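You operate a simulated robot arm through the tools that you are given. There is no shell and no other tool. Be economical: measure what you need, move in short steps, check, and stop when the job is done.

The job below is to be done with a simulated robot arm. You get a single attempt, and the scene is never put back.

Task
Unplug the black reel and wind its lead in till the counter shows 0 m.
Fine: the plug goes to its rest first; free the red brake to wind, and set it again after.

The check looks at the end state, three seconds after you hand in, the way a careful person would. Anything else that was tipped, shoved, dropped, spilled or broken makes it a failure.

Robot
A 7-joint arm with a two-finger parallel gripper on a trunk, on a base that drives. Base frame: it is fixed to the floor where the robot stands at the start and does not move with it; the origin is under the middle of the robot, x ahead of it, y to its left, z up. Readings come in mm, rad, newtons and seconds.
With the tool pointing down near the work surface it reaches from about 200 to 820 mm from the robot's upright axis, wherever it stands. Its first joint turns from -2.897 to 2.897 rad. Places, roughly: black reel brake [800, 0, 900]; black reel counter [800, 0, 900]; black reel crank [700, 200, 900]; reel plug rest [700, -100, 700]. Payload 3.43 kg.
Tool frame: the origin (TCP) lies between the finger pads and is the grasp point; the fingertips stand 34 mm ahead of it; z points along the fingers, y is the line along which they close. The gripper opens to 128 mm. The fingers are 24 mm wide and 12 mm thick; the gripper's body (48 by 130 mm) begins 96 mm behind the TCP.
Orientation is that of the tool frame in the base frame, as a unit quaternion [x, y, z, w]. With the fingers straight down and closing along the base's y, the tool's x points along the base's -x, its y along +y and its z along -z.

Tools
- The arm moves only by the tool play_rows. Its argument "motion" is a list of rows, each an object (a shift or turn left out is 0, a gripper value left out holds the last) with "dr": the turn, a rotation vector about the base's x, y, z in rad, a list of three; "slide": the shift along the base's x, y, z in mm, a list of three; "grip": the finger opening in mm, from 0 to 128. In form: [{"dr": [rx, ry, rz], "slide": [dx, dy, dz], "grip": grip}, ...]. A call has 1 to 10 rows; each row is the pose to reach, as a shift and turn from the pose commanded when the call began. Rows are played at 5 a second. More than 50 mm and 0.15 rad between two rows, or a gripper value outside its range, and nothing of the call is played. A pose out of reach is approached as far as the arm can. The call stops where the force on the tool passes 60 N (or 10 N more than at its start, if that is more) or the arm is blocked; 0.2 s more then pass. The fingers move at their own pace (about 153 mm/s each) and stop on an object; they squeeze with about 33 N. The grip force told is the motor's: it shows also when the fingers shut on nothing. Time passes only in rows, and 0.2 s behind the last, so rows that repeat a pose let the fingers close. The reply holds the time, the measured pose of the TCP, the force on the tool along the base axes, the opening and the grip force, in the units named above and with some noise, with the torque about the TCP (base axes, N m) and any sound that the robot's microphone picked up.
- Cameras (640 x 400 px; columns grow to the right, rows downward): "scene" is now at [178.7, 2.2, 1547.6]; the picture's right is [0.00, -1.00, 0.00], its down [-0.80, -0.00, -0.59] and it looks along [0.59, 0.00, -0.80] (base axes); focal length 274 px, centre (320, 200). "wrist" rides on the gripper at [76, -11, -160] in the tool frame; the picture's right is [0.15, 0.99, 0.00], its down [-0.88, 0.13, -0.46] and it looks along [-0.45, 0.07, 0.89] (tool axes); focal length 234 px, centre (320, 200). There is no depth. A picture from a camera that has moved, and an enlarged one, comes with that camera's place and axes in the base frame and with its lens.
- capture(camera): a new picture of that camera. The clock stands still meanwhile.
- base_move(legs): drives the robot by 1 to 6 legs, each [ahead, turn to the left] in mm and rad, along the robot's own axes; the way and the turn of a leg run together, so that a leg with both is an arc; at most 1500 mm and 3.142 rad a leg. The arm and the cameras ride along, it lands a little off, and it stops where it bumps. It gives what a move gives.
- pan_tilt(pan, tilt): turns the head with the scene camera to pan (to the left, within 2.304 rad either way) and tilt (down, from -0.506 to 1.204), counted from straight ahead of the robot. It gives what a move gives.
- enlarge(camera, box): a new picture of the part [left, top, right, bottom] of that camera's present view, enlarged. The clock stands still meanwhile.
- job_done(): hands the job in; it is judged then, once.

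Go step by step. Nothing tells you exact positions but the pictures and the camera data: compare them with the known pose of the tool, close in by small moves and look again before you grip or let go. The budget is 120 turns and 90 pictures, counting those below and the enlarged ones. Unless the task says otherwise, let go and move clear before handing in, and close with one line.

The tools are called after "Call:" by a JSON object that holds its "op" and its "data". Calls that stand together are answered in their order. play_rows: Moves the arm, as the interface text tells. Its arguments: {"type":"object","properties":{"motion":{"type":"array","items":{"type":"object","properties":{"dr":{"type":"array","items":{"type":"number"}},"slide":{"type":"array","items":{"type":"number"}},"grip":{"type":"number"}}}}},"required":["motion"]} The other tools are called the same way: base_move (legs) drives the base; pan_tilt (pan, tilt) turns the head that bears the scene camera; capture (camera) takes a picture; enlarge (camera, box) takes an enlarged picture of a part of a camera's view; job_done () hands the job in.

At the start:

```text
clock: 0.0
ee_pos: [641.7, -34.5, 1045.0]
ee_rot: [-0.001, 1.0, 0.0, 0.001]
contact_force: [0.5, 0.8, 0.2]
moment: [-0.02, 0.01, -0.01]
finger_gap: 128.0
gripper_force: 0.2
robot x, y, heading: [-2.0, -1.9, 0.002]
head pan, tilt: [0.003, 0.935]
```

scene: 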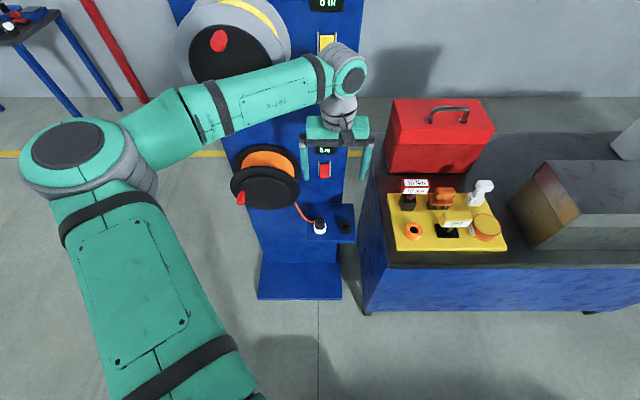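
wrist: 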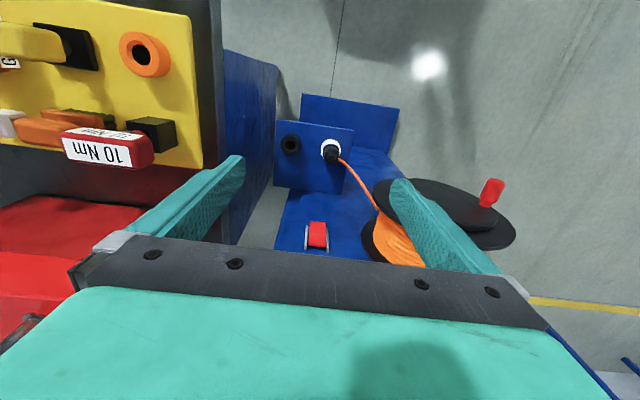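

I see a blue post with two reels: a lower black one with an orange lead plugged into a small shelf, a red brake and a counter. I'll look closer first.

Call:
{"op": "enlarge", "data": {"camera": "scene", "box": [220, 120, 380, 260]}}

Call:
{"op": "enlarge", "data": {"camera": "wrist", "box": [220, 80, 540, 280]}}

```text
2.86 times, centred on (300, 190) of scene
camera zoom: at [178.7, 2.2, 1547.6], right [0.0, -1.0, 0.0], down [-0.8, 0.0, -0.59], along [0.59, 0.0, -0.8], focal length 784 px, centre (377, 229)
```

zoom: 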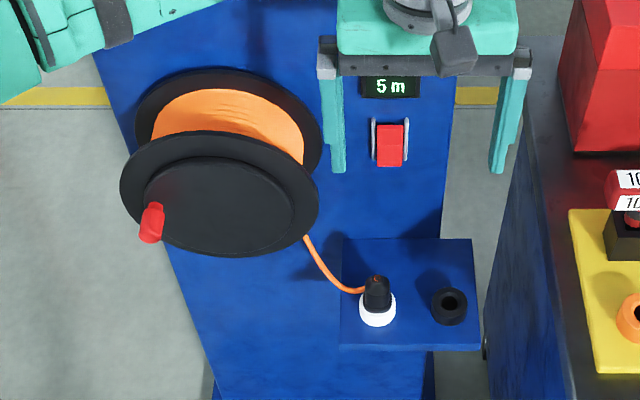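

```text
2.00 times, centred on (380, 180) of wrist
camera zoom: at [567.8, -45.8, 1205.0], right [-0.15, 0.99, 0.0], down [0.88, 0.13, 0.46], along [0.45, 0.07, -0.89], focal length 468 px, centre (200, 240)
```

zoom: 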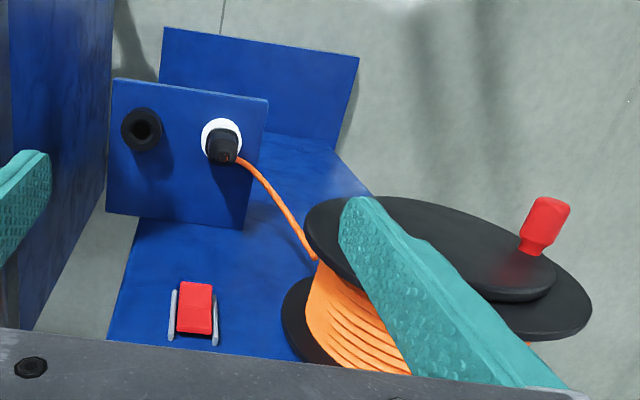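

The socket is near [707, 3, 640], its rest near [715, -95, 640], brake near [815, -13, 853] and knob near [680, 244, 876]. I'll turn the gripper to close along x (body away from the reel), shifting slightly right.

Call:
{"op": "play_rows", "data": {"motion": [{"dr": [0, 0, 0.14], "slide": [0, -5, 0]}, {"dr": [0, 0, 0.28], "slide": [0, -10, 0]}, {"dr": [0, 0, 0.42], "slide": [0, -15, 0]}, {"dr": [0, 0, 0.56], "slide": [0, -20, 0]}, {"dr": [0, 0, 0.7], "slide": [0, -25, 0]}, {"dr": [0, 0, 0.84], "slide": [0, -30, 0]}, {"dr": [0, 0, 0.98], "slide": [0, -35, 0]}, {"dr": [0, 0, 1.12], "slide": [0, -40, 0]}, {"dr": [0, 0, 1.26], "slide": [0, -40, 0]}, {"dr": [0, 0, 1.4], "slide": [0, -40, 0]}]}}

```text
clock: 2.2
ee_pos: [642.8, -74.7, 1045.4]
ee_rot: [-0.645, 0.764, 0.0, 0.0]
contact_force: [0.6, -0.7, 0.1]
moment: [0.0, -0.03, 0.01]
finger_gap: 128.0
gripper_force: 0.1
robot x, y, heading: [0.7, 1.0, 0.0]
head pan, tilt: [0.003, 0.935]
```

Rotated most of the way. I'll finish the turn, move over the plug side and lower partway, then look.

Call:
{"op": "play_rows", "data": {"motion": [{"dr": [0, 0, 0.085], "slide": [0, 0, -40]}, {"dr": [0, 0, 0.171], "slide": [20, 10, -80]}, {"dr": [0, 0, 0.171], "slide": [40, 20, -120]}, {"dr": [0, 0, 0.171], "slide": [55, 30, -160]}, {"dr": [0, 0, 0.171], "slide": [65, 40, -190]}]}}

Call:
{"op": "capture", "data": {"camera": "wrist"}}

Call:
{"op": "capture", "data": {"camera": "scene"}}

```text
clock: 3.4
ee_pos: [708.8, -32.7, 854.8]
ee_rot: [0.707, -0.707, 0.0, 0.0]
contact_force: [-0.4, 0.0, 0.2]
moment: [-0.04, -0.01, 0.01]
finger_gap: 127.8
gripper_force: 0.1
robot x, y, heading: [-2.2, 0.4, 0.001]
head pan, tilt: [0.003, 0.935]
```

```text
85 pictures are left
camera wrist: at [719.9, -109.2, 1015.3], right [-0.99, -0.15, 0.0], down [-0.13, 0.88, 0.46], along [-0.07, 0.45, -0.89], focal length 234 px, centre (320, 200)
```

wrist: 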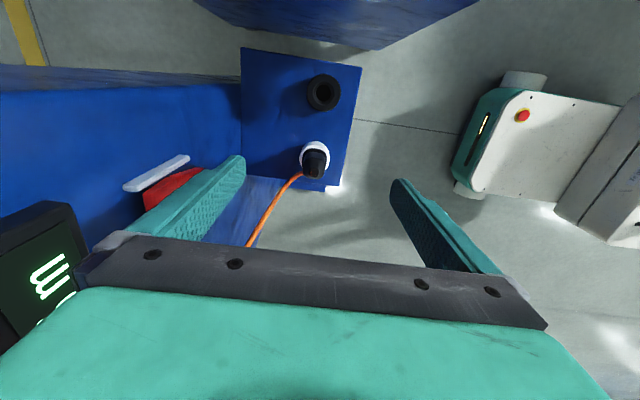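

```text
84 pictures are left
camera scene: at [178.6, 2.2, 1547.6], right [0.0, -1.0, 0.0], down [-0.8, 0.0, -0.59], along [0.59, 0.0, -0.8], focal length 274 px, centre (320, 200)
```

scene: 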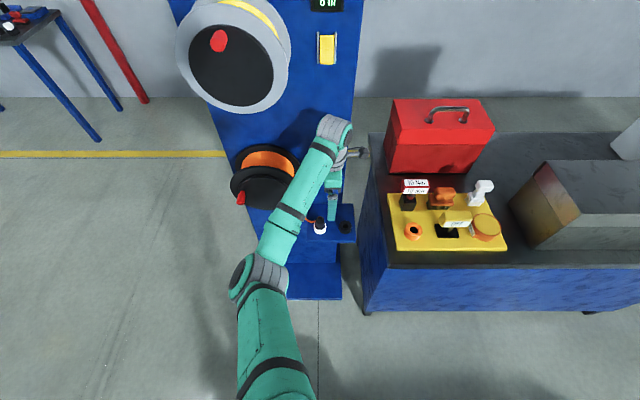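

Call:
{"op": "enlarge", "data": {"camera": "wrist", "box": [230, 40, 390, 240]}}

Call:
{"op": "enlarge", "data": {"camera": "scene", "box": [220, 140, 380, 250]}}

```text
2.00 times, centred on (310, 140) of wrist
camera zoom: at [719.9, -109.2, 1015.3], right [-0.99, -0.15, 0.0], down [-0.13, 0.88, 0.46], along [-0.07, 0.45, -0.89], focal length 468 px, centre (340, 320)
```

zoom: 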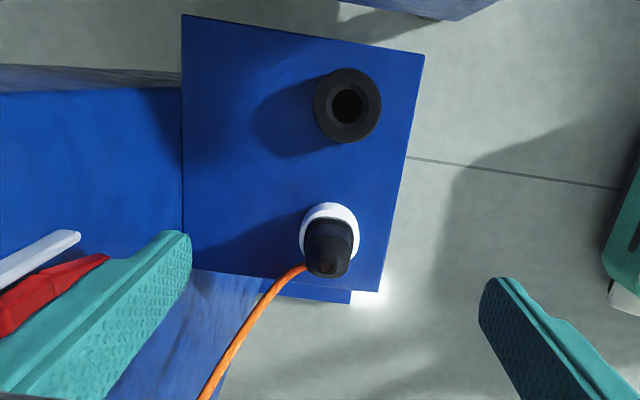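

```text
3.64 times, centred on (300, 195) of scene
camera zoom: at [178.6, 2.2, 1547.6], right [0.0, -1.0, 0.0], down [-0.8, 0.0, -0.59], along [0.59, 0.0, -0.8], focal length 997 px, centre (393, 218)
```

zoom: 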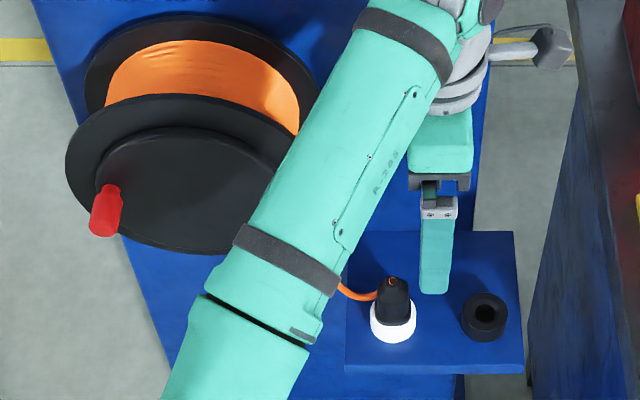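

The forearm would pass close to the reel in this posture. A pitched approach from the front (closing along y) is safer, so I turn back while withdrawing.

Call:
{"op": "play_rows", "data": {"motion": [{"dr": [0, 0, 0], "slide": [-20, 0, 30]}, {"dr": [0, 0, -0.14], "slide": [-50, 0, 60]}, {"dr": [0, 0, -0.29], "slide": [-85, 5, 80]}, {"dr": [0, 0, -0.44], "slide": [-120, 10, 95]}, {"dr": [0, 0, -0.59], "slide": [-150, 15, 95]}, {"dr": [0, 0, -0.74], "slide": [-170, 20, 95]}, {"dr": [0, 0, -0.89], "slide": [-190, 20, 95]}, {"dr": [0, 0, -1.04], "slide": [-200, 25, 95]}, {"dr": [0, 0, -1.19], "slide": [-200, 30, 95]}, {"dr": [0, 0, -1.34], "slide": [-200, 35, 95]}]}}

Call:
{"op": "play_rows", "data": {"motion": [{"dr": [0, 0, -0.12]}, {"dr": [0, 0, -0.231]}]}}

Call:
{"op": "play_rows", "data": {"motion": [{"dr": [0, -0.13, 0]}, {"dr": [0, -0.26, 0]}, {"dr": [0, -0.39, 0], "grip": 90}, {"dr": [0, -0.52, 0], "slide": [0, 0, -30]}, {"dr": [0, -0.65, 0], "slide": [0, 0, -60]}, {"dr": [0, -0.785, 0], "slide": [0, 0, -90]}, {"dr": [0, -0.9, 0], "slide": [0, 0, -120]}, {"dr": [0, -1.0, 0], "slide": [0, 0, -140]}]}}

Call:
{"op": "capture", "data": {"camera": "wrist"}}

Call:
{"op": "capture", "data": {"camera": "scene"}}

```text
clock: 5.6
ee_pos: [507.1, 0.5, 950.8]
ee_rot: [-0.114, 0.993, 0.0, 0.0]
contact_force: [0.2, -0.2, 0.2]
moment: [0.01, -0.02, 0.02]
finger_gap: 127.8
gripper_force: 0.1
robot x, y, heading: [0.4, -0.2, -0.0]
head pan, tilt: [0.003, 0.935]
```

```text
clock: 6.2
ee_pos: [508.1, 0.5, 950.5]
ee_rot: [0.001, 1.0, 0.0, 0.0]
contact_force: [0.6, -0.5, 0.0]
moment: [-0.03, 0.0, -0.04]
finger_gap: 128.1
gripper_force: 0.0
robot x, y, heading: [-0.1, -2.2, -0.004]
head pan, tilt: [0.003, 0.935]
```

```text
clock: 8.0
ee_pos: [507.4, -0.1, 809.7]
ee_rot: [0.001, 0.877, -0.002, 0.48]
contact_force: [-0.4, -0.8, 0.0]
moment: [0.0, 0.03, 0.02]
finger_gap: 89.8
gripper_force: 0.0
robot x, y, heading: [1.7, 0.8, 0.0]
head pan, tilt: [0.003, 0.935]
```

```text
81 pictures are left
camera wrist: at [334.0, -11.0, 832.3], right [-0.08, 0.99, -0.12], down [0.09, 0.13, 0.99], along [0.99, 0.07, -0.1], focal length 234 px, centre (320, 200)
```

wrist: 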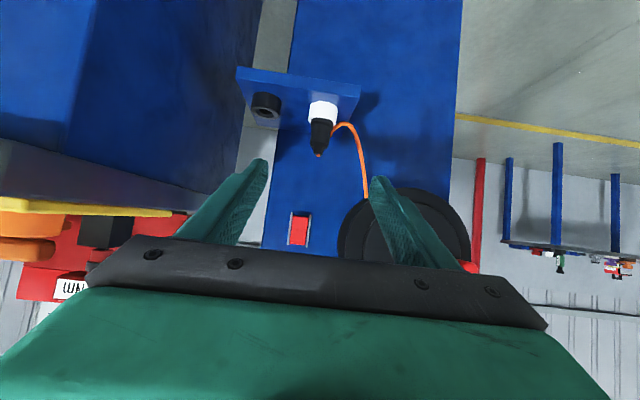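

```text
80 pictures are left
camera scene: at [178.6, 2.2, 1547.7], right [0.0, -1.0, 0.0], down [-0.8, 0.0, -0.59], along [0.59, 0.0, -0.8], focal length 274 px, centre (320, 200)
```

scene: 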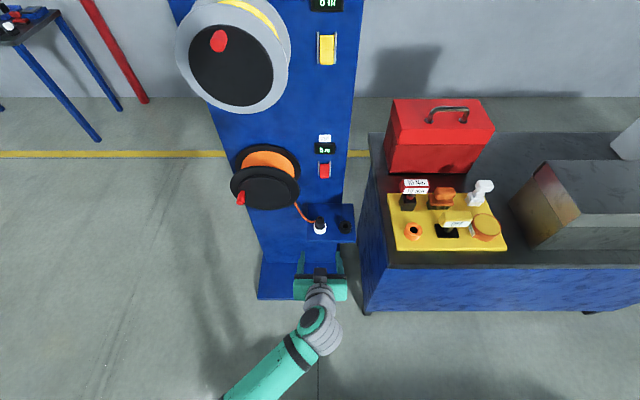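

This frontal posture works well. I'll enlarge the plug and the reel.

Call:
{"op": "enlarge", "data": {"camera": "wrist", "box": [230, 60, 390, 160]}}

Call:
{"op": "enlarge", "data": {"camera": "scene", "box": [220, 120, 380, 250]}}

```text
4.00 times, centred on (310, 110) of wrist
camera zoom: at [334.0, -11.0, 832.3], right [-0.08, 0.99, -0.12], down [0.09, 0.13, 0.99], along [0.99, 0.07, -0.1], focal length 937 px, centre (360, 560)
```

zoom: 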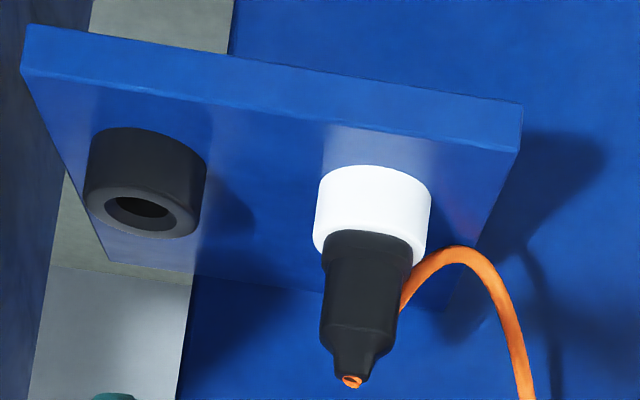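

```text
3.08 times, centred on (300, 185) of scene
camera zoom: at [178.6, 2.2, 1547.7], right [0.0, -1.0, 0.0], down [-0.8, 0.0, -0.59], along [0.59, 0.0, -0.8], focal length 844 px, centre (382, 246)
```

zoom: 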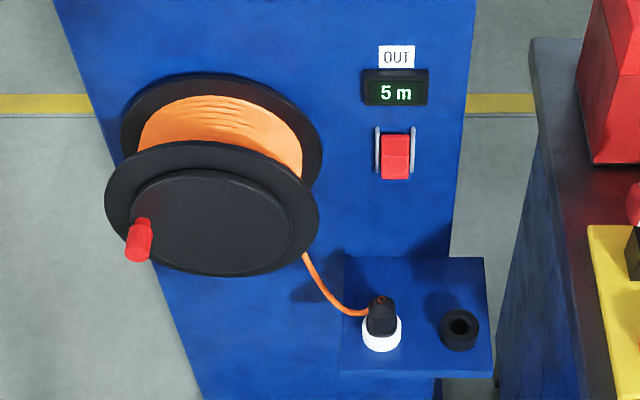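

Plug body: about 32 mm wide, axis near [709, 3], z 665–704 with a tapered tip above. I'll pitch further to near horizontal and yaw a little right so the gripper body keeps away from the bench, then look.

Call:
{"op": "play_rows", "data": {"motion": [{"dr": [0, -0.12, 0], "slide": [0, 5, -30], "grip": 76}, {"dr": [0, -0.24, 0], "slide": [0, 10, -60]}, {"dr": [0, -0.35, 0], "slide": [10, 20, -80]}]}}

Call:
{"op": "play_rows", "data": {"motion": [{"dr": [0, 0, -0.12], "slide": [20, 5, -15]}, {"dr": [0, 0, -0.24], "slide": [40, 10, -30]}, {"dr": [0, 0, -0.35], "slide": [60, 18, -40]}]}}

Call:
{"op": "capture", "data": {"camera": "wrist"}}

Call:
{"op": "capture", "data": {"camera": "scene"}}

```text
clock: 8.8
ee_pos: [534.2, 19.4, 748.0]
ee_rot: [0.001, 0.78, -0.002, 0.626]
contact_force: [-0.6, -0.6, 0.1]
moment: [-0.03, -0.02, 0.01]
finger_gap: 76.1
gripper_force: 0.0
out of reach, approached as far as the arm can: row 3
robot x, y, heading: [-2.0, -0.8, -0.001]
head pan, tilt: [0.003, 0.935]
```

```text
clock: 9.6
ee_pos: [593.7, 38.7, 709.5]
ee_rot: [0.136, 0.769, -0.109, 0.615]
contact_force: [0.4, -0.9, 0.1]
moment: [-0.03, -0.01, -0.01]
finger_gap: 75.9
gripper_force: 0.1
robot x, y, heading: [2.0, 1.7, -0.001]
head pan, tilt: [0.003, 0.935]
```

```text
77 pictures are left
camera wrist: at [429.3, 88.0, 670.0], right [0.31, 0.94, -0.14], down [-0.19, 0.21, 0.96], along [0.93, -0.27, 0.24], focal length 234 px, centre (320, 200)
```

wrist: 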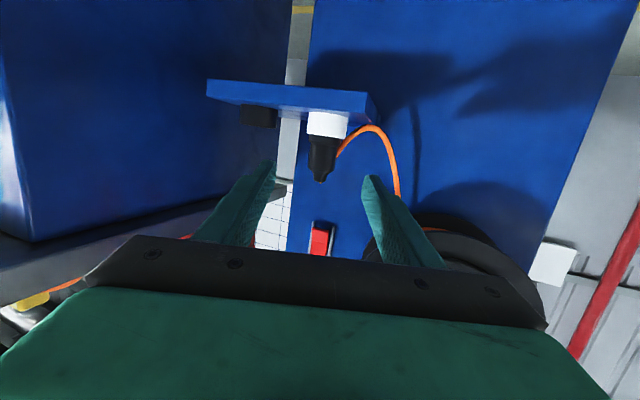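

```text
76 pictures are left
camera scene: at [178.6, 2.2, 1547.7], right [0.0, -1.0, 0.0], down [-0.8, 0.0, -0.59], along [0.59, 0.0, -0.8], focal length 274 px, centre (320, 200)
```

scene: 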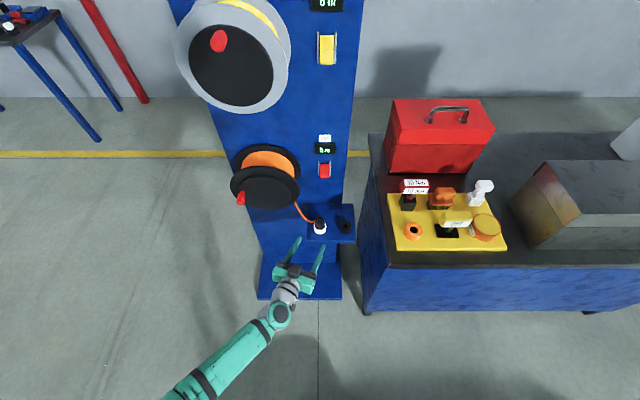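

Plug body is at about [709, 2, 685], confirmed from a third view. Approach along the finger axis.

Call:
{"op": "play_rows", "data": {"motion": [{"slide": [30, -10, -6]}, {"slide": [60, -20, -12]}, {"slide": [80, -26, -15]}]}}

Call:
{"op": "enlarge", "data": {"camera": "wrist", "box": [220, 60, 420, 240]}}

Call:
{"op": "enlarge", "data": {"camera": "scene", "box": [240, 190, 400, 300]}}

```text
clock: 10.4
ee_pos: [674.7, 13.3, 695.1]
ee_rot: [0.136, 0.769, -0.109, 0.615]
contact_force: [0.1, 0.1, 0.3]
moment: [0.0, 0.02, -0.01]
finger_gap: 76.1
gripper_force: 0.0
robot x, y, heading: [0.2, -1.8, -0.003]
head pan, tilt: [0.003, 0.935]
```

```text
2.22 times, centred on (320, 150) of wrist
camera zoom: at [509.0, 61.2, 655.7], right [0.31, 0.94, -0.14], down [-0.19, 0.21, 0.96], along [0.93, -0.27, 0.24], focal length 520 px, centre (320, 311)
```

zoom: 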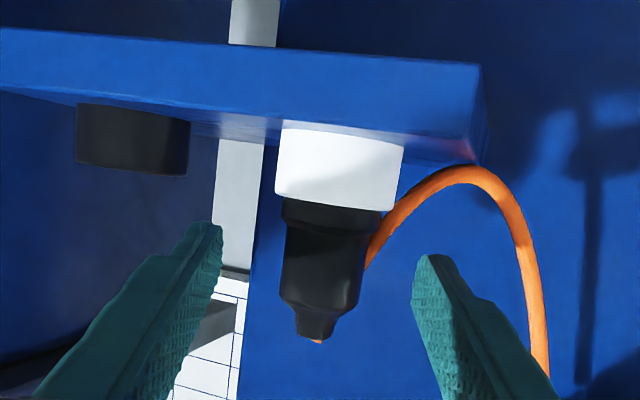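

```text
3.64 times, centred on (320, 245) of scene
camera zoom: at [178.5, 2.4, 1547.7], right [0.0, -1.0, 0.0], down [-0.8, 0.0, -0.59], along [0.59, 0.0, -0.8], focal length 997 px, centre (320, 36)
```

zoom: 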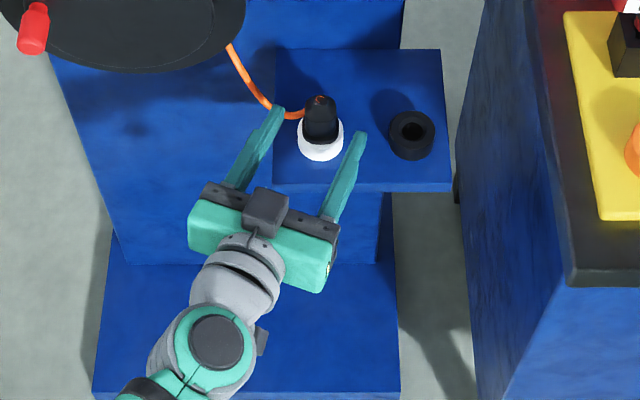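

Well centred. I narrow the fingers and advance the last 30 mm, then close.

Call:
{"op": "play_rows", "data": {"motion": [{"slide": [0, 0, 0], "grip": 56}, {"slide": [14, -5, -3], "grip": 56}, {"slide": [29, -10, -5], "grip": 56}]}}

Call:
{"op": "enlarge", "data": {"camera": "scene", "box": [240, 190, 400, 300]}}

```text
clock: 11.2
ee_pos: [703.0, 2.6, 691.1]
ee_rot: [0.136, 0.768, -0.109, 0.616]
contact_force: [0.2, 0.3, 0.2]
moment: [0.0, -0.03, -0.01]
finger_gap: 56.1
gripper_force: 0.0
robot x, y, heading: [2.4, 0.2, -0.003]
head pan, tilt: [0.003, 0.935]
```

```text
3.64 times, centred on (320, 245) of scene
camera zoom: at [178.5, 2.3, 1547.7], right [0.0, -1.0, 0.0], down [-0.8, 0.0, -0.59], along [0.59, 0.0, -0.8], focal length 997 px, centre (320, 36)
```

zoom: 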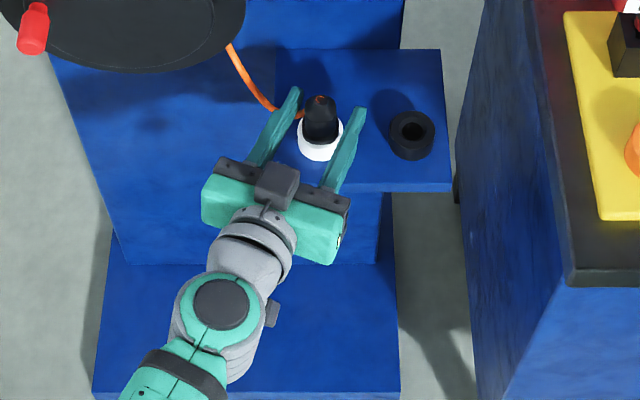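

Call:
{"op": "play_rows", "data": {"motion": [{"grip": 20}, {"grip": 20}, {"grip": 20}]}}

```text
clock: 12.0
ee_pos: [701.0, 3.2, 691.1]
ee_rot: [0.136, 0.769, -0.11, 0.615]
contact_force: [5.4, 2.2, 2.9]
moment: [0.04, -0.18, 0.03]
finger_gap: 32.8
gripper_force: 32.8
robot x, y, heading: [0.7, -3.8, 0.001]
head pan, tilt: [0.003, 0.935]
```

Gripped at 32.8 mm. Now I pull straight up.

Call:
{"op": "play_rows", "data": {"motion": [{"slide": [0, 0, 10], "grip": 10}, {"slide": [0, 0, 20]}, {"slide": [0, 0, 35]}, {"slide": [0, 0, 55]}, {"slide": [0, 0, 75]}]}}

Call:
{"op": "capture", "data": {"camera": "wrist"}}

Call:
{"op": "enlarge", "data": {"camera": "scene", "box": [240, 130, 400, 270]}}

```text
clock: 13.2
ee_pos: [701.0, 3.3, 764.4]
ee_rot: [0.134, 0.769, -0.108, 0.615]
contact_force: [0.0, 0.2, 0.3]
moment: [-0.01, -0.01, 0.0]
finger_gap: 32.8
gripper_force: 32.5
robot x, y, heading: [-2.4, 0.5, 0.005]
head pan, tilt: [0.003, 0.935]
```

```text
72 pictures are left
camera wrist: at [536.5, 51.2, 726.1], right [0.31, 0.94, -0.14], down [-0.19, 0.21, 0.96], along [0.93, -0.27, 0.24], focal length 234 px, centre (320, 200)
```

wrist: 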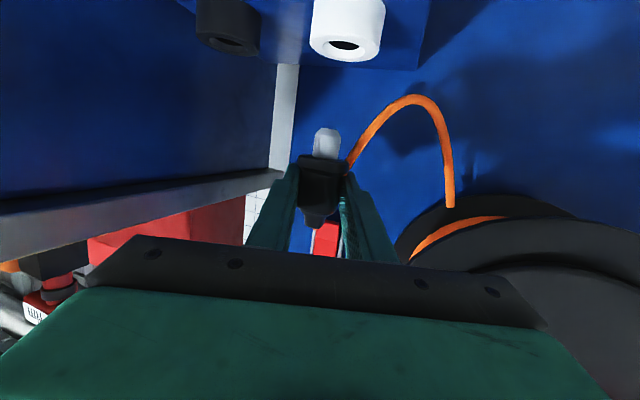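

```text
2.86 times, centred on (320, 200) of scene
camera zoom: at [178.6, 2.2, 1547.6], right [0.0, -1.0, 0.0], down [-0.8, 0.0, -0.59], along [0.59, 0.0, -0.8], focal length 784 px, centre (320, 200)
```

zoom: 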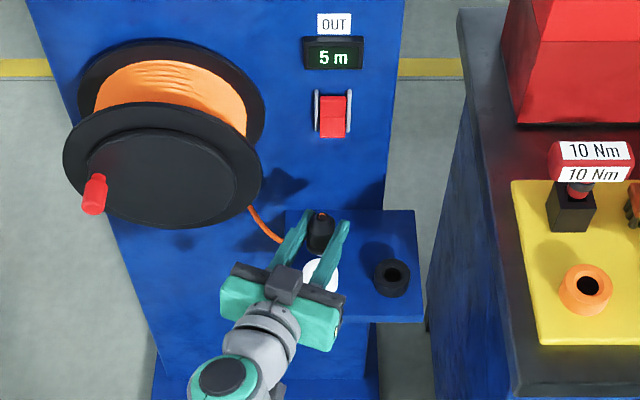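

The plug is out. The rest is about 95 mm to the right at the same x; I move above it and look.

Call:
{"op": "play_rows", "data": {"motion": [{"slide": [0, -25, 2]}, {"slide": [0, -50, 2]}, {"slide": [0, -75, 2]}, {"slide": [0, -95, 0]}]}}

Call:
{"op": "capture", "data": {"camera": "wrist"}}

Call:
{"op": "enlarge", "data": {"camera": "scene", "box": [280, 170, 400, 260]}}

```text
clock: 14.2
ee_pos: [702.7, -90.3, 763.8]
ee_rot: [0.136, 0.769, -0.109, 0.615]
contact_force: [0.4, 0.4, -0.8]
moment: [0.0, 0.02, 0.0]
finger_gap: 32.6
gripper_force: 33.3
robot x, y, heading: [-0.4, -1.0, -0.0]
head pan, tilt: [0.003, 0.935]
```

```text
70 pictures are left
camera wrist: at [537.4, -42.5, 725.5], right [0.31, 0.94, -0.14], down [-0.19, 0.21, 0.96], along [0.93, -0.27, 0.25], focal length 234 px, centre (320, 200)
```

wrist: 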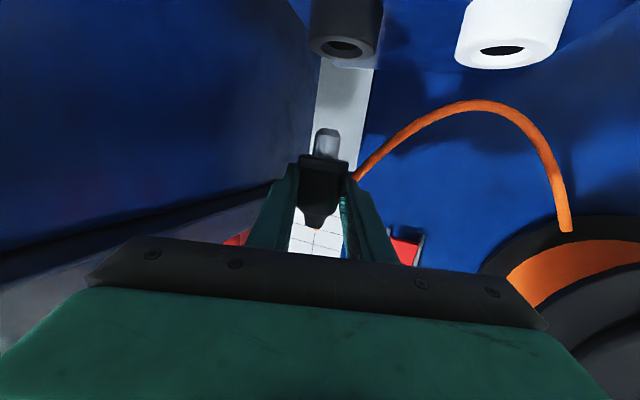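

```text
4.44 times, centred on (340, 215) of scene
camera zoom: at [178.6, 2.4, 1547.6], right [0.0, -1.0, 0.0], down [-0.8, 0.0, -0.59], along [0.59, 0.0, -0.8], focal length 1219 px, centre (231, 133)
```

zoom: 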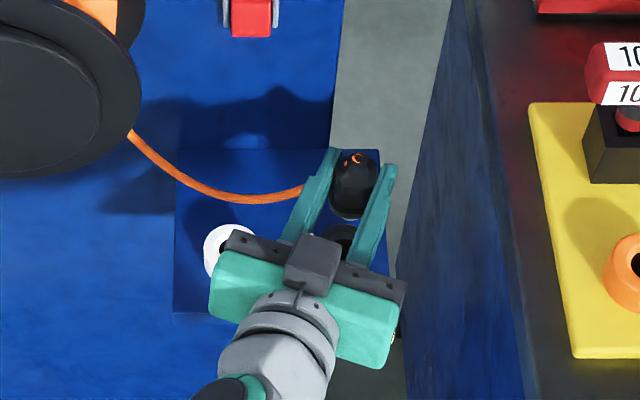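

Comparing with how the socket looked after lifting, the plug needs about 2 mm more right and 1 mm forward. Then lower.

Call:
{"op": "play_rows", "data": {"motion": [{"slide": [1, -2, 0]}, {"slide": [1, -2, -20]}, {"slide": [1, -2, -35]}, {"slide": [1, -2, -42]}]}}

Call:
{"op": "enlarge", "data": {"camera": "wrist", "box": [250, 0, 410, 240]}}

```text
clock: 15.2
ee_pos: [702.8, -93.5, 722.2]
ee_rot: [0.135, 0.769, -0.109, 0.616]
contact_force: [0.2, 0.5, -0.8]
moment: [0.02, 0.03, 0.04]
finger_gap: 32.4
gripper_force: 33.2
robot x, y, heading: [2.1, 2.3, 0.0]
head pan, tilt: [0.003, 0.935]
```

```text
1.67 times, centred on (330, 120) of wrist
camera zoom: at [539.3, -44.9, 683.6], right [0.31, 0.94, -0.14], down [-0.19, 0.21, 0.96], along [0.93, -0.27, 0.25], focal length 390 px, centre (303, 333)
```

zoom: 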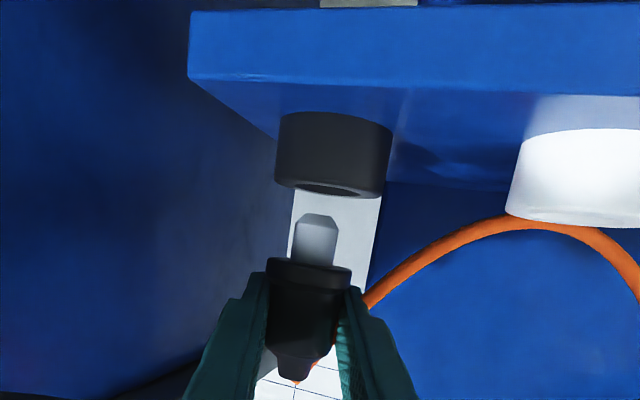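

The rest hole (~29 mm) is roomy for the ~19 mm pin. I nudge 1.5 mm left and lower gently.

Call:
{"op": "play_rows", "data": {"motion": [{"slide": [1, 1.5, -8]}, {"slide": [1, 1.5, -16]}, {"slide": [1, 1.5, -22]}]}}

Call:
{"op": "enlarge", "data": {"camera": "wrist", "box": [250, 0, 410, 240]}}

```text
clock: 16.0
ee_pos: [703.9, -91.7, 703.0]
ee_rot: [0.134, 0.767, -0.109, 0.618]
contact_force: [-9.1, 1.7, 18.2]
moment: [-0.02, 0.13, 0.0]
finger_gap: 32.5
gripper_force: 32.7
robot x, y, heading: [-1.6, -3.3, 0.001]
head pan, tilt: [0.003, 0.935]
```

```text
1.67 times, centred on (330, 120) of wrist
camera zoom: at [539.7, -43.3, 663.6], right [0.31, 0.94, -0.14], down [-0.2, 0.21, 0.96], along [0.93, -0.27, 0.25], focal length 390 px, centre (303, 333)
```

zoom: 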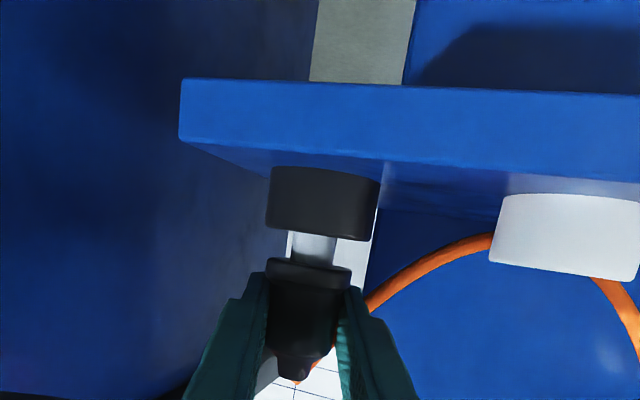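

Contact on the rim with force pushing the tool back (-x). I lift slightly, shift 3 mm back and 1 mm left, and lower again.

Call:
{"op": "play_rows", "data": {"motion": [{"slide": [0, 0, 6]}, {"slide": [-3, 1, 5]}, {"slide": [-3, 1, -2]}, {"slide": [-3, 1, -6]}]}}

```text
clock: 17.0
ee_pos: [701.3, -90.1, 694.3]
ee_rot: [0.135, 0.769, -0.108, 0.615]
contact_force: [10.6, 0.2, 3.4]
moment: [0.0, -0.34, 0.03]
finger_gap: 32.5
gripper_force: 33.3
robot x, y, heading: [2.7, -0.1, -0.003]
head pan, tilt: [0.003, 0.935]
```

The pin is in the hole, pressed slightly on the near side. I ease 1.5 mm forward and lower on.

Call:
{"op": "play_rows", "data": {"motion": [{"slide": [1.5, 0, 0]}, {"slide": [1.5, 0, -3]}, {"slide": [1.5, 0, -5]}]}}

Call:
{"op": "enlarge", "data": {"camera": "wrist", "box": [250, 0, 410, 240]}}

```text
clock: 17.8
ee_pos: [703.7, -92.2, 690.7]
ee_rot: [0.136, 0.768, -0.109, 0.616]
contact_force: [1.7, 1.3, 6.2]
moment: [-0.08, 0.02, 0.05]
finger_gap: 32.4
gripper_force: 32.5
robot x, y, heading: [1.7, 1.1, -0.001]
head pan, tilt: [0.003, 0.935]
```

```text
1.67 times, centred on (330, 120) of wrist
camera zoom: at [538.2, -42.9, 651.4], right [0.31, 0.94, -0.14], down [-0.19, 0.21, 0.96], along [0.93, -0.27, 0.25], focal length 390 px, centre (303, 333)
```

zoom: 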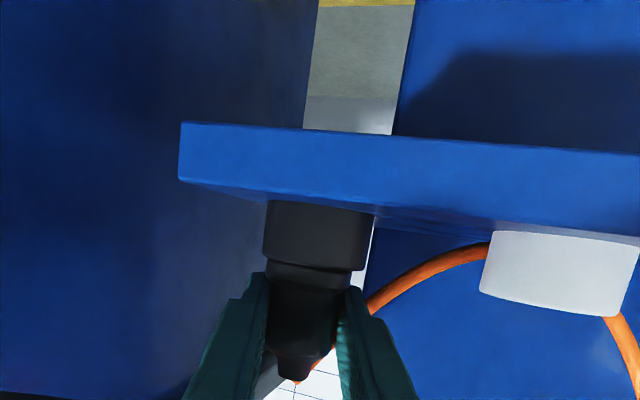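

The plug looks seated or within a millimetre. A slight press, then release and back out along the fingers.

Call:
{"op": "play_rows", "data": {"motion": [{"slide": [0, 0, -2]}, {"slide": [0, 0, -3]}, {"slide": [0, 0, -3]}]}}

Call:
{"op": "play_rows", "data": {"motion": [{"slide": [0, 0, 2], "grip": 54}, {"slide": [0, 0, 2], "grip": 54}, {"slide": [-35, 12, 8]}, {"slide": [-75, 25, 15]}, {"slide": [-110, 45, 22]}]}}

Call:
{"op": "capture", "data": {"camera": "wrist"}}

Call:
{"op": "enlarge", "data": {"camera": "scene", "box": [220, 120, 380, 250]}}

```text
clock: 18.6
ee_pos: [702.1, -90.7, 689.1]
ee_rot: [0.136, 0.767, -0.11, 0.617]
contact_force: [5.1, -0.3, 32.1]
moment: [-0.12, -0.4, 0.12]
finger_gap: 32.9
gripper_force: 33.3
robot x, y, heading: [1.4, -1.5, -0.0]
head pan, tilt: [0.003, 0.935]
```

```text
clock: 19.8
ee_pos: [594.2, -46.7, 707.8]
ee_rot: [0.135, 0.769, -0.109, 0.615]
contact_force: [-0.5, -0.3, -0.6]
moment: [-0.01, 0.02, 0.04]
finger_gap: 54.1
gripper_force: 0.1
robot x, y, heading: [-1.7, -3.2, -0.003]
head pan, tilt: [0.003, 0.935]
```

```text
65 pictures are left
camera wrist: at [428.7, 1.3, 669.3], right [0.31, 0.94, -0.14], down [-0.19, 0.21, 0.96], along [0.93, -0.27, 0.24], focal length 234 px, centre (320, 200)
```

wrist: 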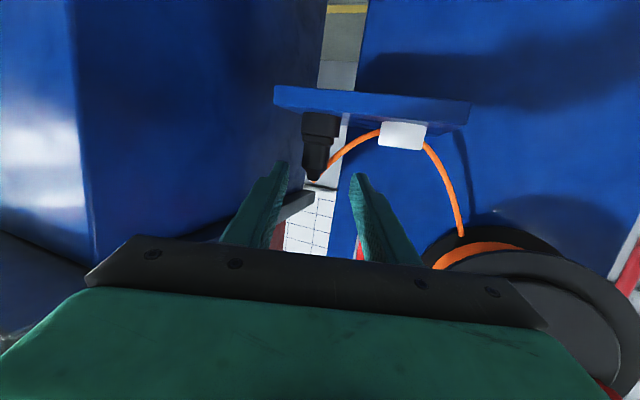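

```text
3.08 times, centred on (300, 185) of scene
camera zoom: at [178.7, 2.1, 1547.7], right [0.0, -1.0, 0.0], down [-0.8, 0.0, -0.59], along [0.59, 0.0, -0.8], focal length 844 px, centre (382, 246)
```

zoom: 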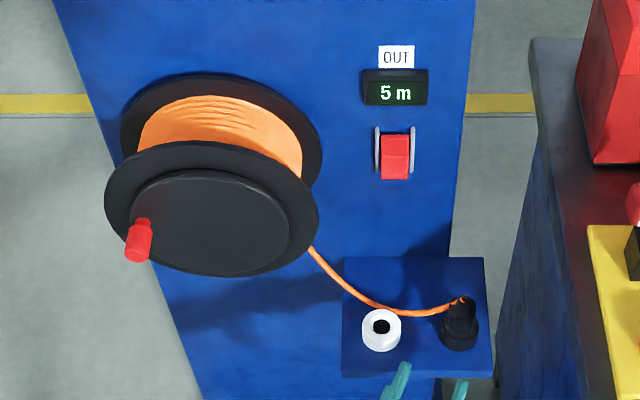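

The plug is in its rest. Next I rise in front of the brake to view it closely.

Call:
{"op": "play_rows", "data": {"motion": [{"dr": [0, 0, 0.1], "slide": [-20, 10, 45], "grip": 40}, {"dr": [0, 0, 0.2], "slide": [-40, 20, 90]}, {"dr": [0, 0, 0.3], "slide": [-40, 25, 135]}, {"dr": [0, 0, 0.35], "slide": [-30, 30, 170]}]}}

Call:
{"op": "capture", "data": {"camera": "wrist"}}

Call:
{"op": "enlarge", "data": {"camera": "scene", "box": [300, 120, 350, 185]}}

```text
refused: row 1 steps farther than a row can; nothing moved
```

```text
63 pictures are left
camera wrist: at [428.7, 1.3, 669.3], right [0.31, 0.94, -0.14], down [-0.19, 0.21, 0.96], along [0.93, -0.27, 0.24], focal length 234 px, centre (320, 200)
```

wrist: 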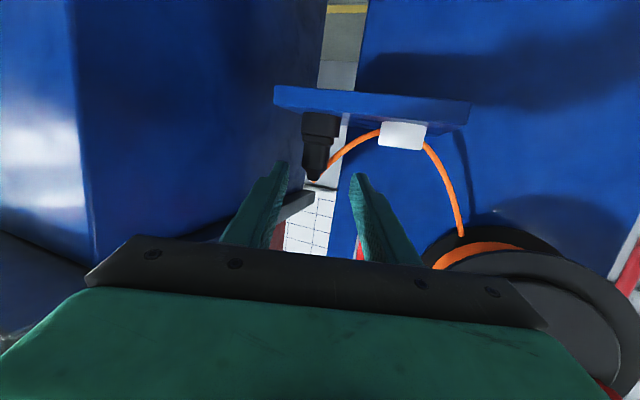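

```text
6.15 times, centred on (325, 152) of scene
camera zoom: at [178.7, 2.1, 1547.7], right [0.0, -1.0, 0.0], down [-0.8, 0.0, -0.59], along [0.59, 0.0, -0.8], focal length 1688 px, centre (289, 492)
```

zoom: 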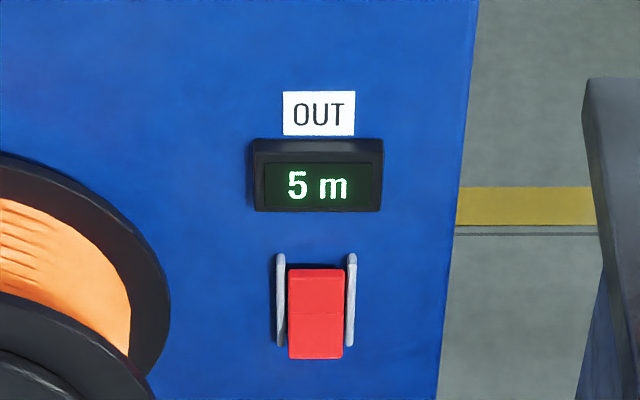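

The step was too large; I redo it in smaller rows. The brake looks like a rocker between two guards.

Call:
{"op": "play_rows", "data": {"motion": [{"dr": [0, 0, 0.08], "slide": [-15, 5, 30], "grip": 40}, {"dr": [0, 0, 0.16], "slide": [-30, 10, 65]}, {"dr": [0, 0, 0.24], "slide": [-40, 20, 105]}, {"dr": [0, 0, 0.32], "slide": [-40, 25, 140]}, {"dr": [0, 0, 0.35], "slide": [-35, 30, 165]}]}}

Call:
{"op": "capture", "data": {"camera": "wrist"}}

```text
clock: 21.0
ee_pos: [558.0, -15.4, 872.5]
ee_rot: [-0.001, 0.781, 0.001, 0.625]
contact_force: [0.7, 0.3, 0.0]
moment: [0.02, 0.01, -0.04]
finger_gap: 39.9
gripper_force: 0.0
robot x, y, heading: [-0.5, -0.2, 0.003]
head pan, tilt: [0.003, 0.935]
```

```text
61 pictures are left
camera wrist: at [387.2, -27.5, 833.7], right [-0.03, 0.99, -0.14], down [-0.25, 0.13, 0.96], along [0.97, 0.07, 0.25], focal length 234 px, centre (320, 200)
```

wrist: 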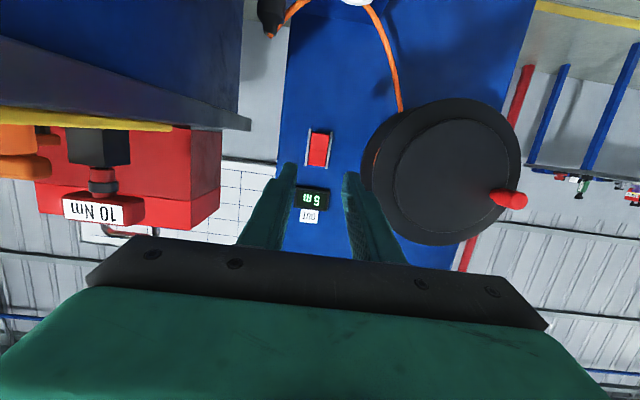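

Call:
{"op": "enlarge", "data": {"camera": "wrist", "box": [290, 115, 350, 230]}}

Call:
{"op": "enlarge", "data": {"camera": "wrist", "box": [350, 80, 550, 260]}}

```text
3.48 times, centred on (320, 172) of wrist
camera zoom: at [387.2, -27.5, 833.7], right [-0.03, 0.99, -0.14], down [-0.25, 0.13, 0.96], along [0.97, 0.07, 0.25], focal length 814 px, centre (320, 296)
```

zoom: 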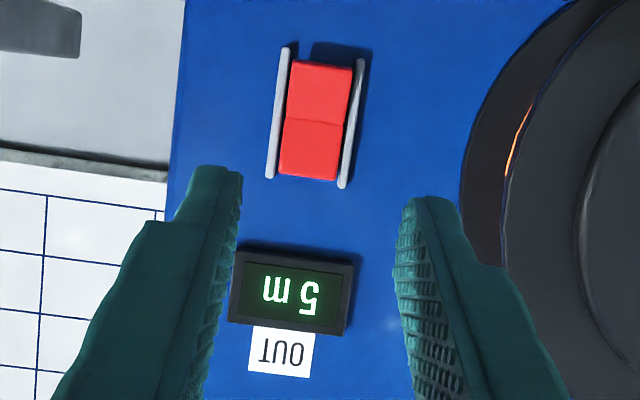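

```text
2.22 times, centred on (450, 170) of wrist
camera zoom: at [387.2, -27.5, 833.7], right [-0.03, 0.99, -0.14], down [-0.25, 0.13, 0.96], along [0.97, 0.07, 0.25], focal length 520 px, centre (31, 267)
```

zoom: 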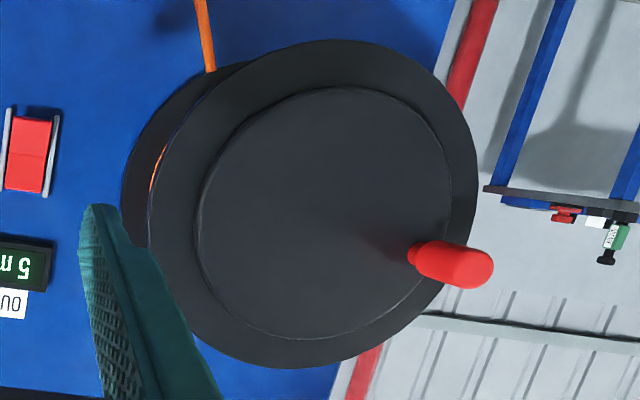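

Call:
{"op": "enlarge", "data": {"camera": "scene", "box": [305, 25, 350, 70]}}

Call:
{"op": "enlarge", "data": {"camera": "scene", "box": [310, 155, 340, 185]}}

Call:
{"op": "enlarge", "data": {"camera": "wrist", "box": [300, 122, 340, 175]}}

```text
8.89 times, centred on (328, 48) of scene
camera zoom: at [178.5, 2.3, 1547.7], right [0.0, -1.0, 0.0], down [-0.8, 0.0, -0.59], along [0.59, 0.0, -0.8], focal length 2438 px, centre (253, 1556)
```

zoom: 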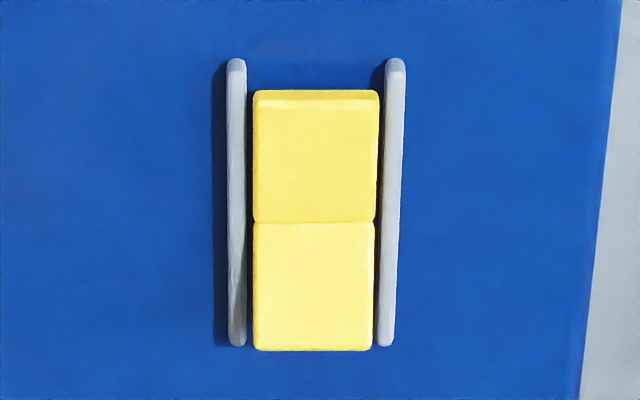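

```text
13.33 times, centred on (325, 170) of scene
camera zoom: at [178.5, 2.3, 1547.7], right [0.0, -1.0, 0.0], down [-0.8, 0.0, -0.59], along [0.59, 0.0, -0.8], focal length 3657 px, centre (253, 600)
```

zoom: 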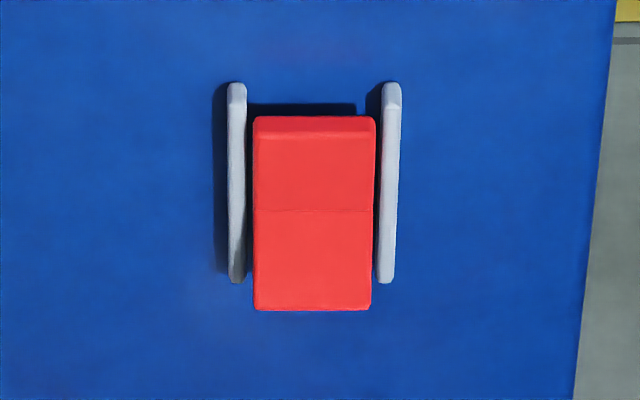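

```text
7.55 times, centred on (320, 148) of wrist
camera zoom: at [387.2, -27.5, 833.7], right [-0.03, 0.99, -0.14], down [-0.25, 0.13, 0.96], along [0.97, 0.07, 0.25], focal length 1767 px, centre (320, 589)
```

zoom: 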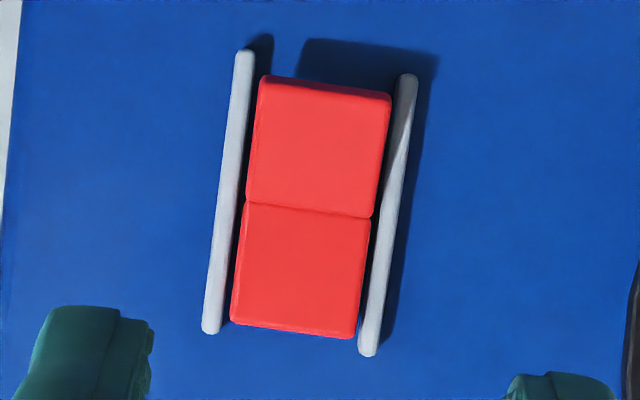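

The brake is a rocker: its upper half lies flush and its lower half sticks out (lower end ≈ [809, -13, 821]). So pressing the lower half should toggle it. I close the fingers and go in front of the lower half.

Call:
{"op": "play_rows", "data": {"motion": [{"slide": [30, 1, -20], "grip": 0}, {"slide": [75, 2, -36]}, {"slide": [120, 2, -38]}, {"slide": [165, 2, -38]}, {"slide": [195, 2, -38]}]}}

Call:
{"op": "enlarge", "data": {"camera": "wrist", "box": [240, 80, 400, 260]}}

Call:
{"op": "enlarge", "data": {"camera": "scene", "box": [270, 140, 370, 210]}}

```text
clock: 22.2
ee_pos: [753.5, -13.9, 836.1]
ee_rot: [0.0, 0.781, -0.001, 0.625]
contact_force: [0.0, 0.2, 0.3]
moment: [-0.04, 0.01, -0.03]
finger_gap: 0.0
gripper_force: 32.8
robot x, y, heading: [-4.0, 1.6, 0.003]
head pan, tilt: [0.003, 0.935]
```

```text
2.22 times, centred on (320, 170) of wrist
camera zoom: at [581.5, -26.2, 796.4], right [-0.03, 0.99, -0.14], down [-0.25, 0.13, 0.96], along [0.97, 0.07, 0.24], focal length 520 px, centre (320, 267)
```

zoom: 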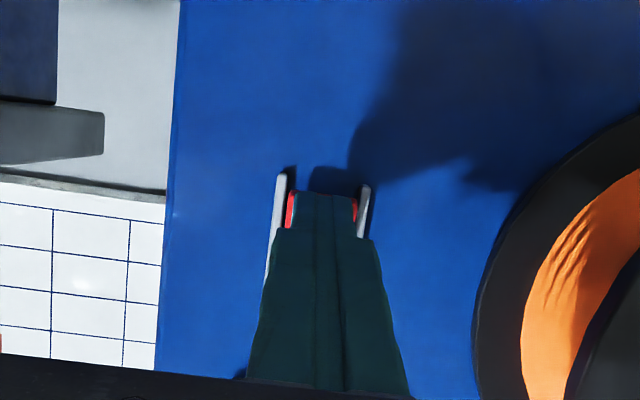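

```text
5.71 times, centred on (320, 175) of scene
camera zoom: at [178.5, 2.3, 1547.7], right [0.0, -1.0, 0.0], down [-0.8, 0.0, -0.59], along [0.59, 0.0, -0.8], focal length 1567 px, centre (320, 343)
```

zoom: 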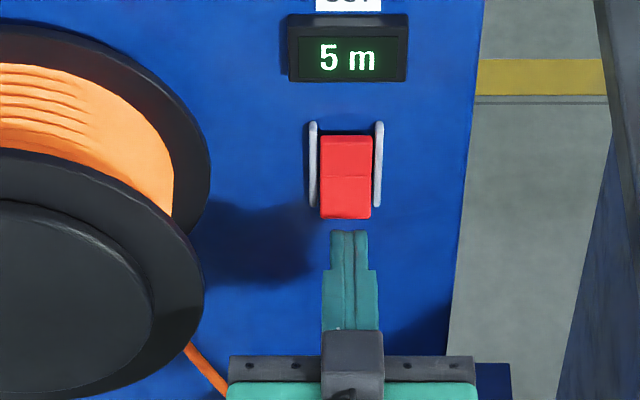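

Aligned with the lower half. Push forward gently.

Call:
{"op": "play_rows", "data": {"motion": [{"slide": [8, 0, 0]}, {"slide": [15, 0, 0]}, {"slide": [20, 0, 0]}, {"slide": [24, 0, 0]}, {"slide": [28, 0, 0]}]}}

Call:
{"op": "enlarge", "data": {"camera": "scene", "box": [270, 140, 370, 210]}}

```text
clock: 23.4
ee_pos: [780.9, -14.3, 837.0]
ee_rot: [-0.001, 0.78, 0.0, 0.625]
contact_force: [-3.8, 1.1, 1.0]
moment: [-0.06, -0.03, 0.04]
finger_gap: 0.1
gripper_force: 32.9
robot x, y, heading: [3.6, 1.3, 0.002]
head pan, tilt: [0.003, 0.935]
heard: click
```

```text
5.71 times, centred on (320, 175) of scene
camera zoom: at [178.5, 2.3, 1547.7], right [0.0, -1.0, 0.0], down [-0.8, 0.0, -0.59], along [0.59, 0.0, -0.8], focal length 1567 px, centre (320, 343)
```

zoom: 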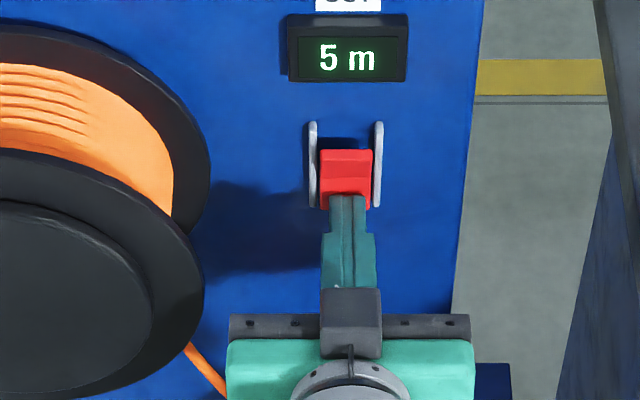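

A click was heard and the rocker's top now sticks out: the brake is freed. I back away and move in front of the crank knob (~[687, 240, 873]).

Call:
{"op": "play_rows", "data": {"motion": [{"slide": [-45, 0, 0]}, {"slide": [-90, 0, 0]}, {"slide": [-135, 0, 5]}, {"slide": [-180, 0, 10]}, {"slide": [-205, 35, 15]}, {"dr": [0, -0.05, 0], "slide": [-205, 80, 20]}, {"dr": [0, -0.1, 0], "slide": [-205, 125, 25]}, {"dr": [0, -0.15, 0], "slide": [-205, 170, 30], "grip": 60}, {"dr": [0, -0.2, 0], "slide": [-205, 215, 36]}, {"dr": [0, -0.22, 0], "slide": [-205, 254, 36]}]}}

Call:
{"op": "capture", "data": {"camera": "wrist"}}

Call:
{"op": "enlarge", "data": {"camera": "scene", "box": [200, 120, 360, 260]}}

```text
clock: 25.6
ee_pos: [573.6, 240.6, 870.4]
ee_rot: [0.0, 0.708, 0.0, 0.707]
contact_force: [0.6, 0.3, 1.0]
moment: [-0.02, -0.01, 0.0]
finger_gap: 60.1
gripper_force: 0.0
robot x, y, heading: [-0.1, 3.5, -0.0]
head pan, tilt: [0.003, 0.935]
```

```text
52 pictures are left
camera wrist: at [415.3, 228.9, 795.8], right [0.0, 0.99, -0.15], down [-0.46, 0.13, 0.88], along [0.89, 0.07, 0.45], focal length 234 px, centre (320, 200)
```

wrist: 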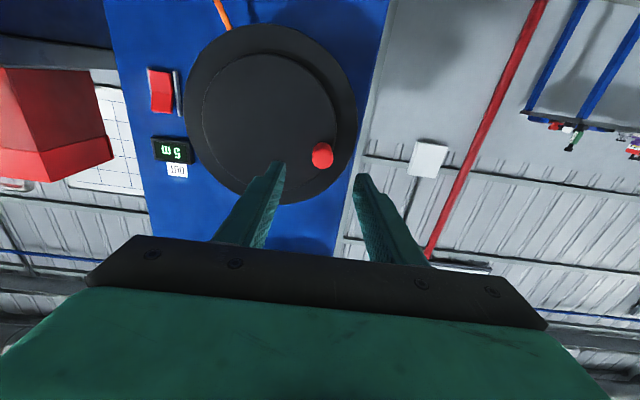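

```text
2.86 times, centred on (280, 190) of scene
camera zoom: at [178.6, 2.2, 1547.7], right [0.0, -1.0, 0.0], down [-0.8, 0.0, -0.59], along [0.59, 0.0, -0.8], focal length 784 px, centre (434, 229)
```

zoom: 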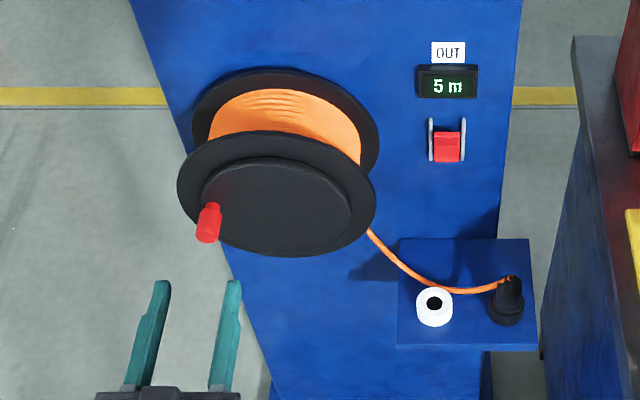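

Knob end at ≈[667, 242, 870]; reel axis estimated at y≈176, z≈852 (radius ≈68). I advance over the knob and check before closing.

Call:
{"op": "play_rows", "data": {"motion": [{"slide": [40, 1, 0]}, {"slide": [75, 1.5, 0]}, {"slide": [102, 1.5, 0]}]}}

Call:
{"op": "enlarge", "data": {"camera": "wrist", "box": [220, 60, 420, 250]}}

Call:
{"op": "enlarge", "data": {"camera": "scene", "box": [200, 150, 300, 230]}}

```text
clock: 26.5
ee_pos: [671.7, 243.8, 872.2]
ee_rot: [-0.002, 0.708, 0.0, 0.706]
contact_force: [-34.1, -8.4, 8.1]
moment: [-0.46, -0.54, -1.54]
finger_gap: 65.0
gripper_force: 4.4
robot x, y, heading: [2.6, 1.5, 0.002]
head pan, tilt: [0.003, 0.935]
stopped in row 3: the force on the tool passed its limit at 76 N (the readings are from after the stop); the commanded pose is now the measured one
```

```text
2.11 times, centred on (320, 155) of wrist
camera zoom: at [513.3, 232.2, 796.6], right [0.0, 0.99, -0.15], down [-0.45, 0.13, 0.88], along [0.89, 0.07, 0.45], focal length 493 px, centre (320, 295)
```

zoom: 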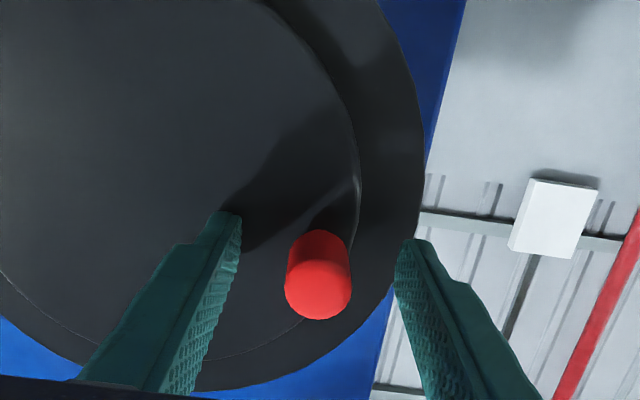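

```text
5.00 times, centred on (250, 190) of scene
camera zoom: at [177.0, 2.2, 1547.8], right [0.0, -1.0, 0.0], down [-0.8, 0.0, -0.59], along [0.59, 0.0, -0.8], focal length 1372 px, centre (670, 250)
```

zoom: 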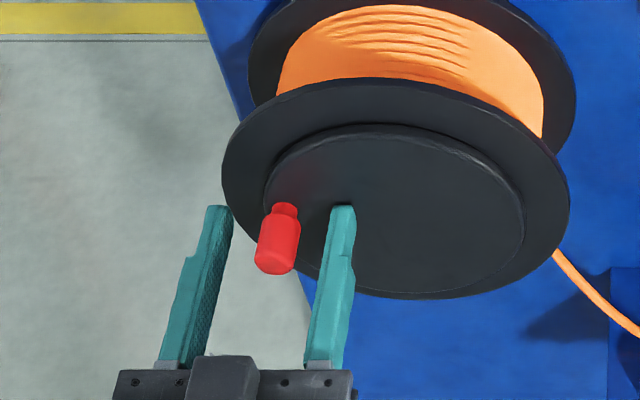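

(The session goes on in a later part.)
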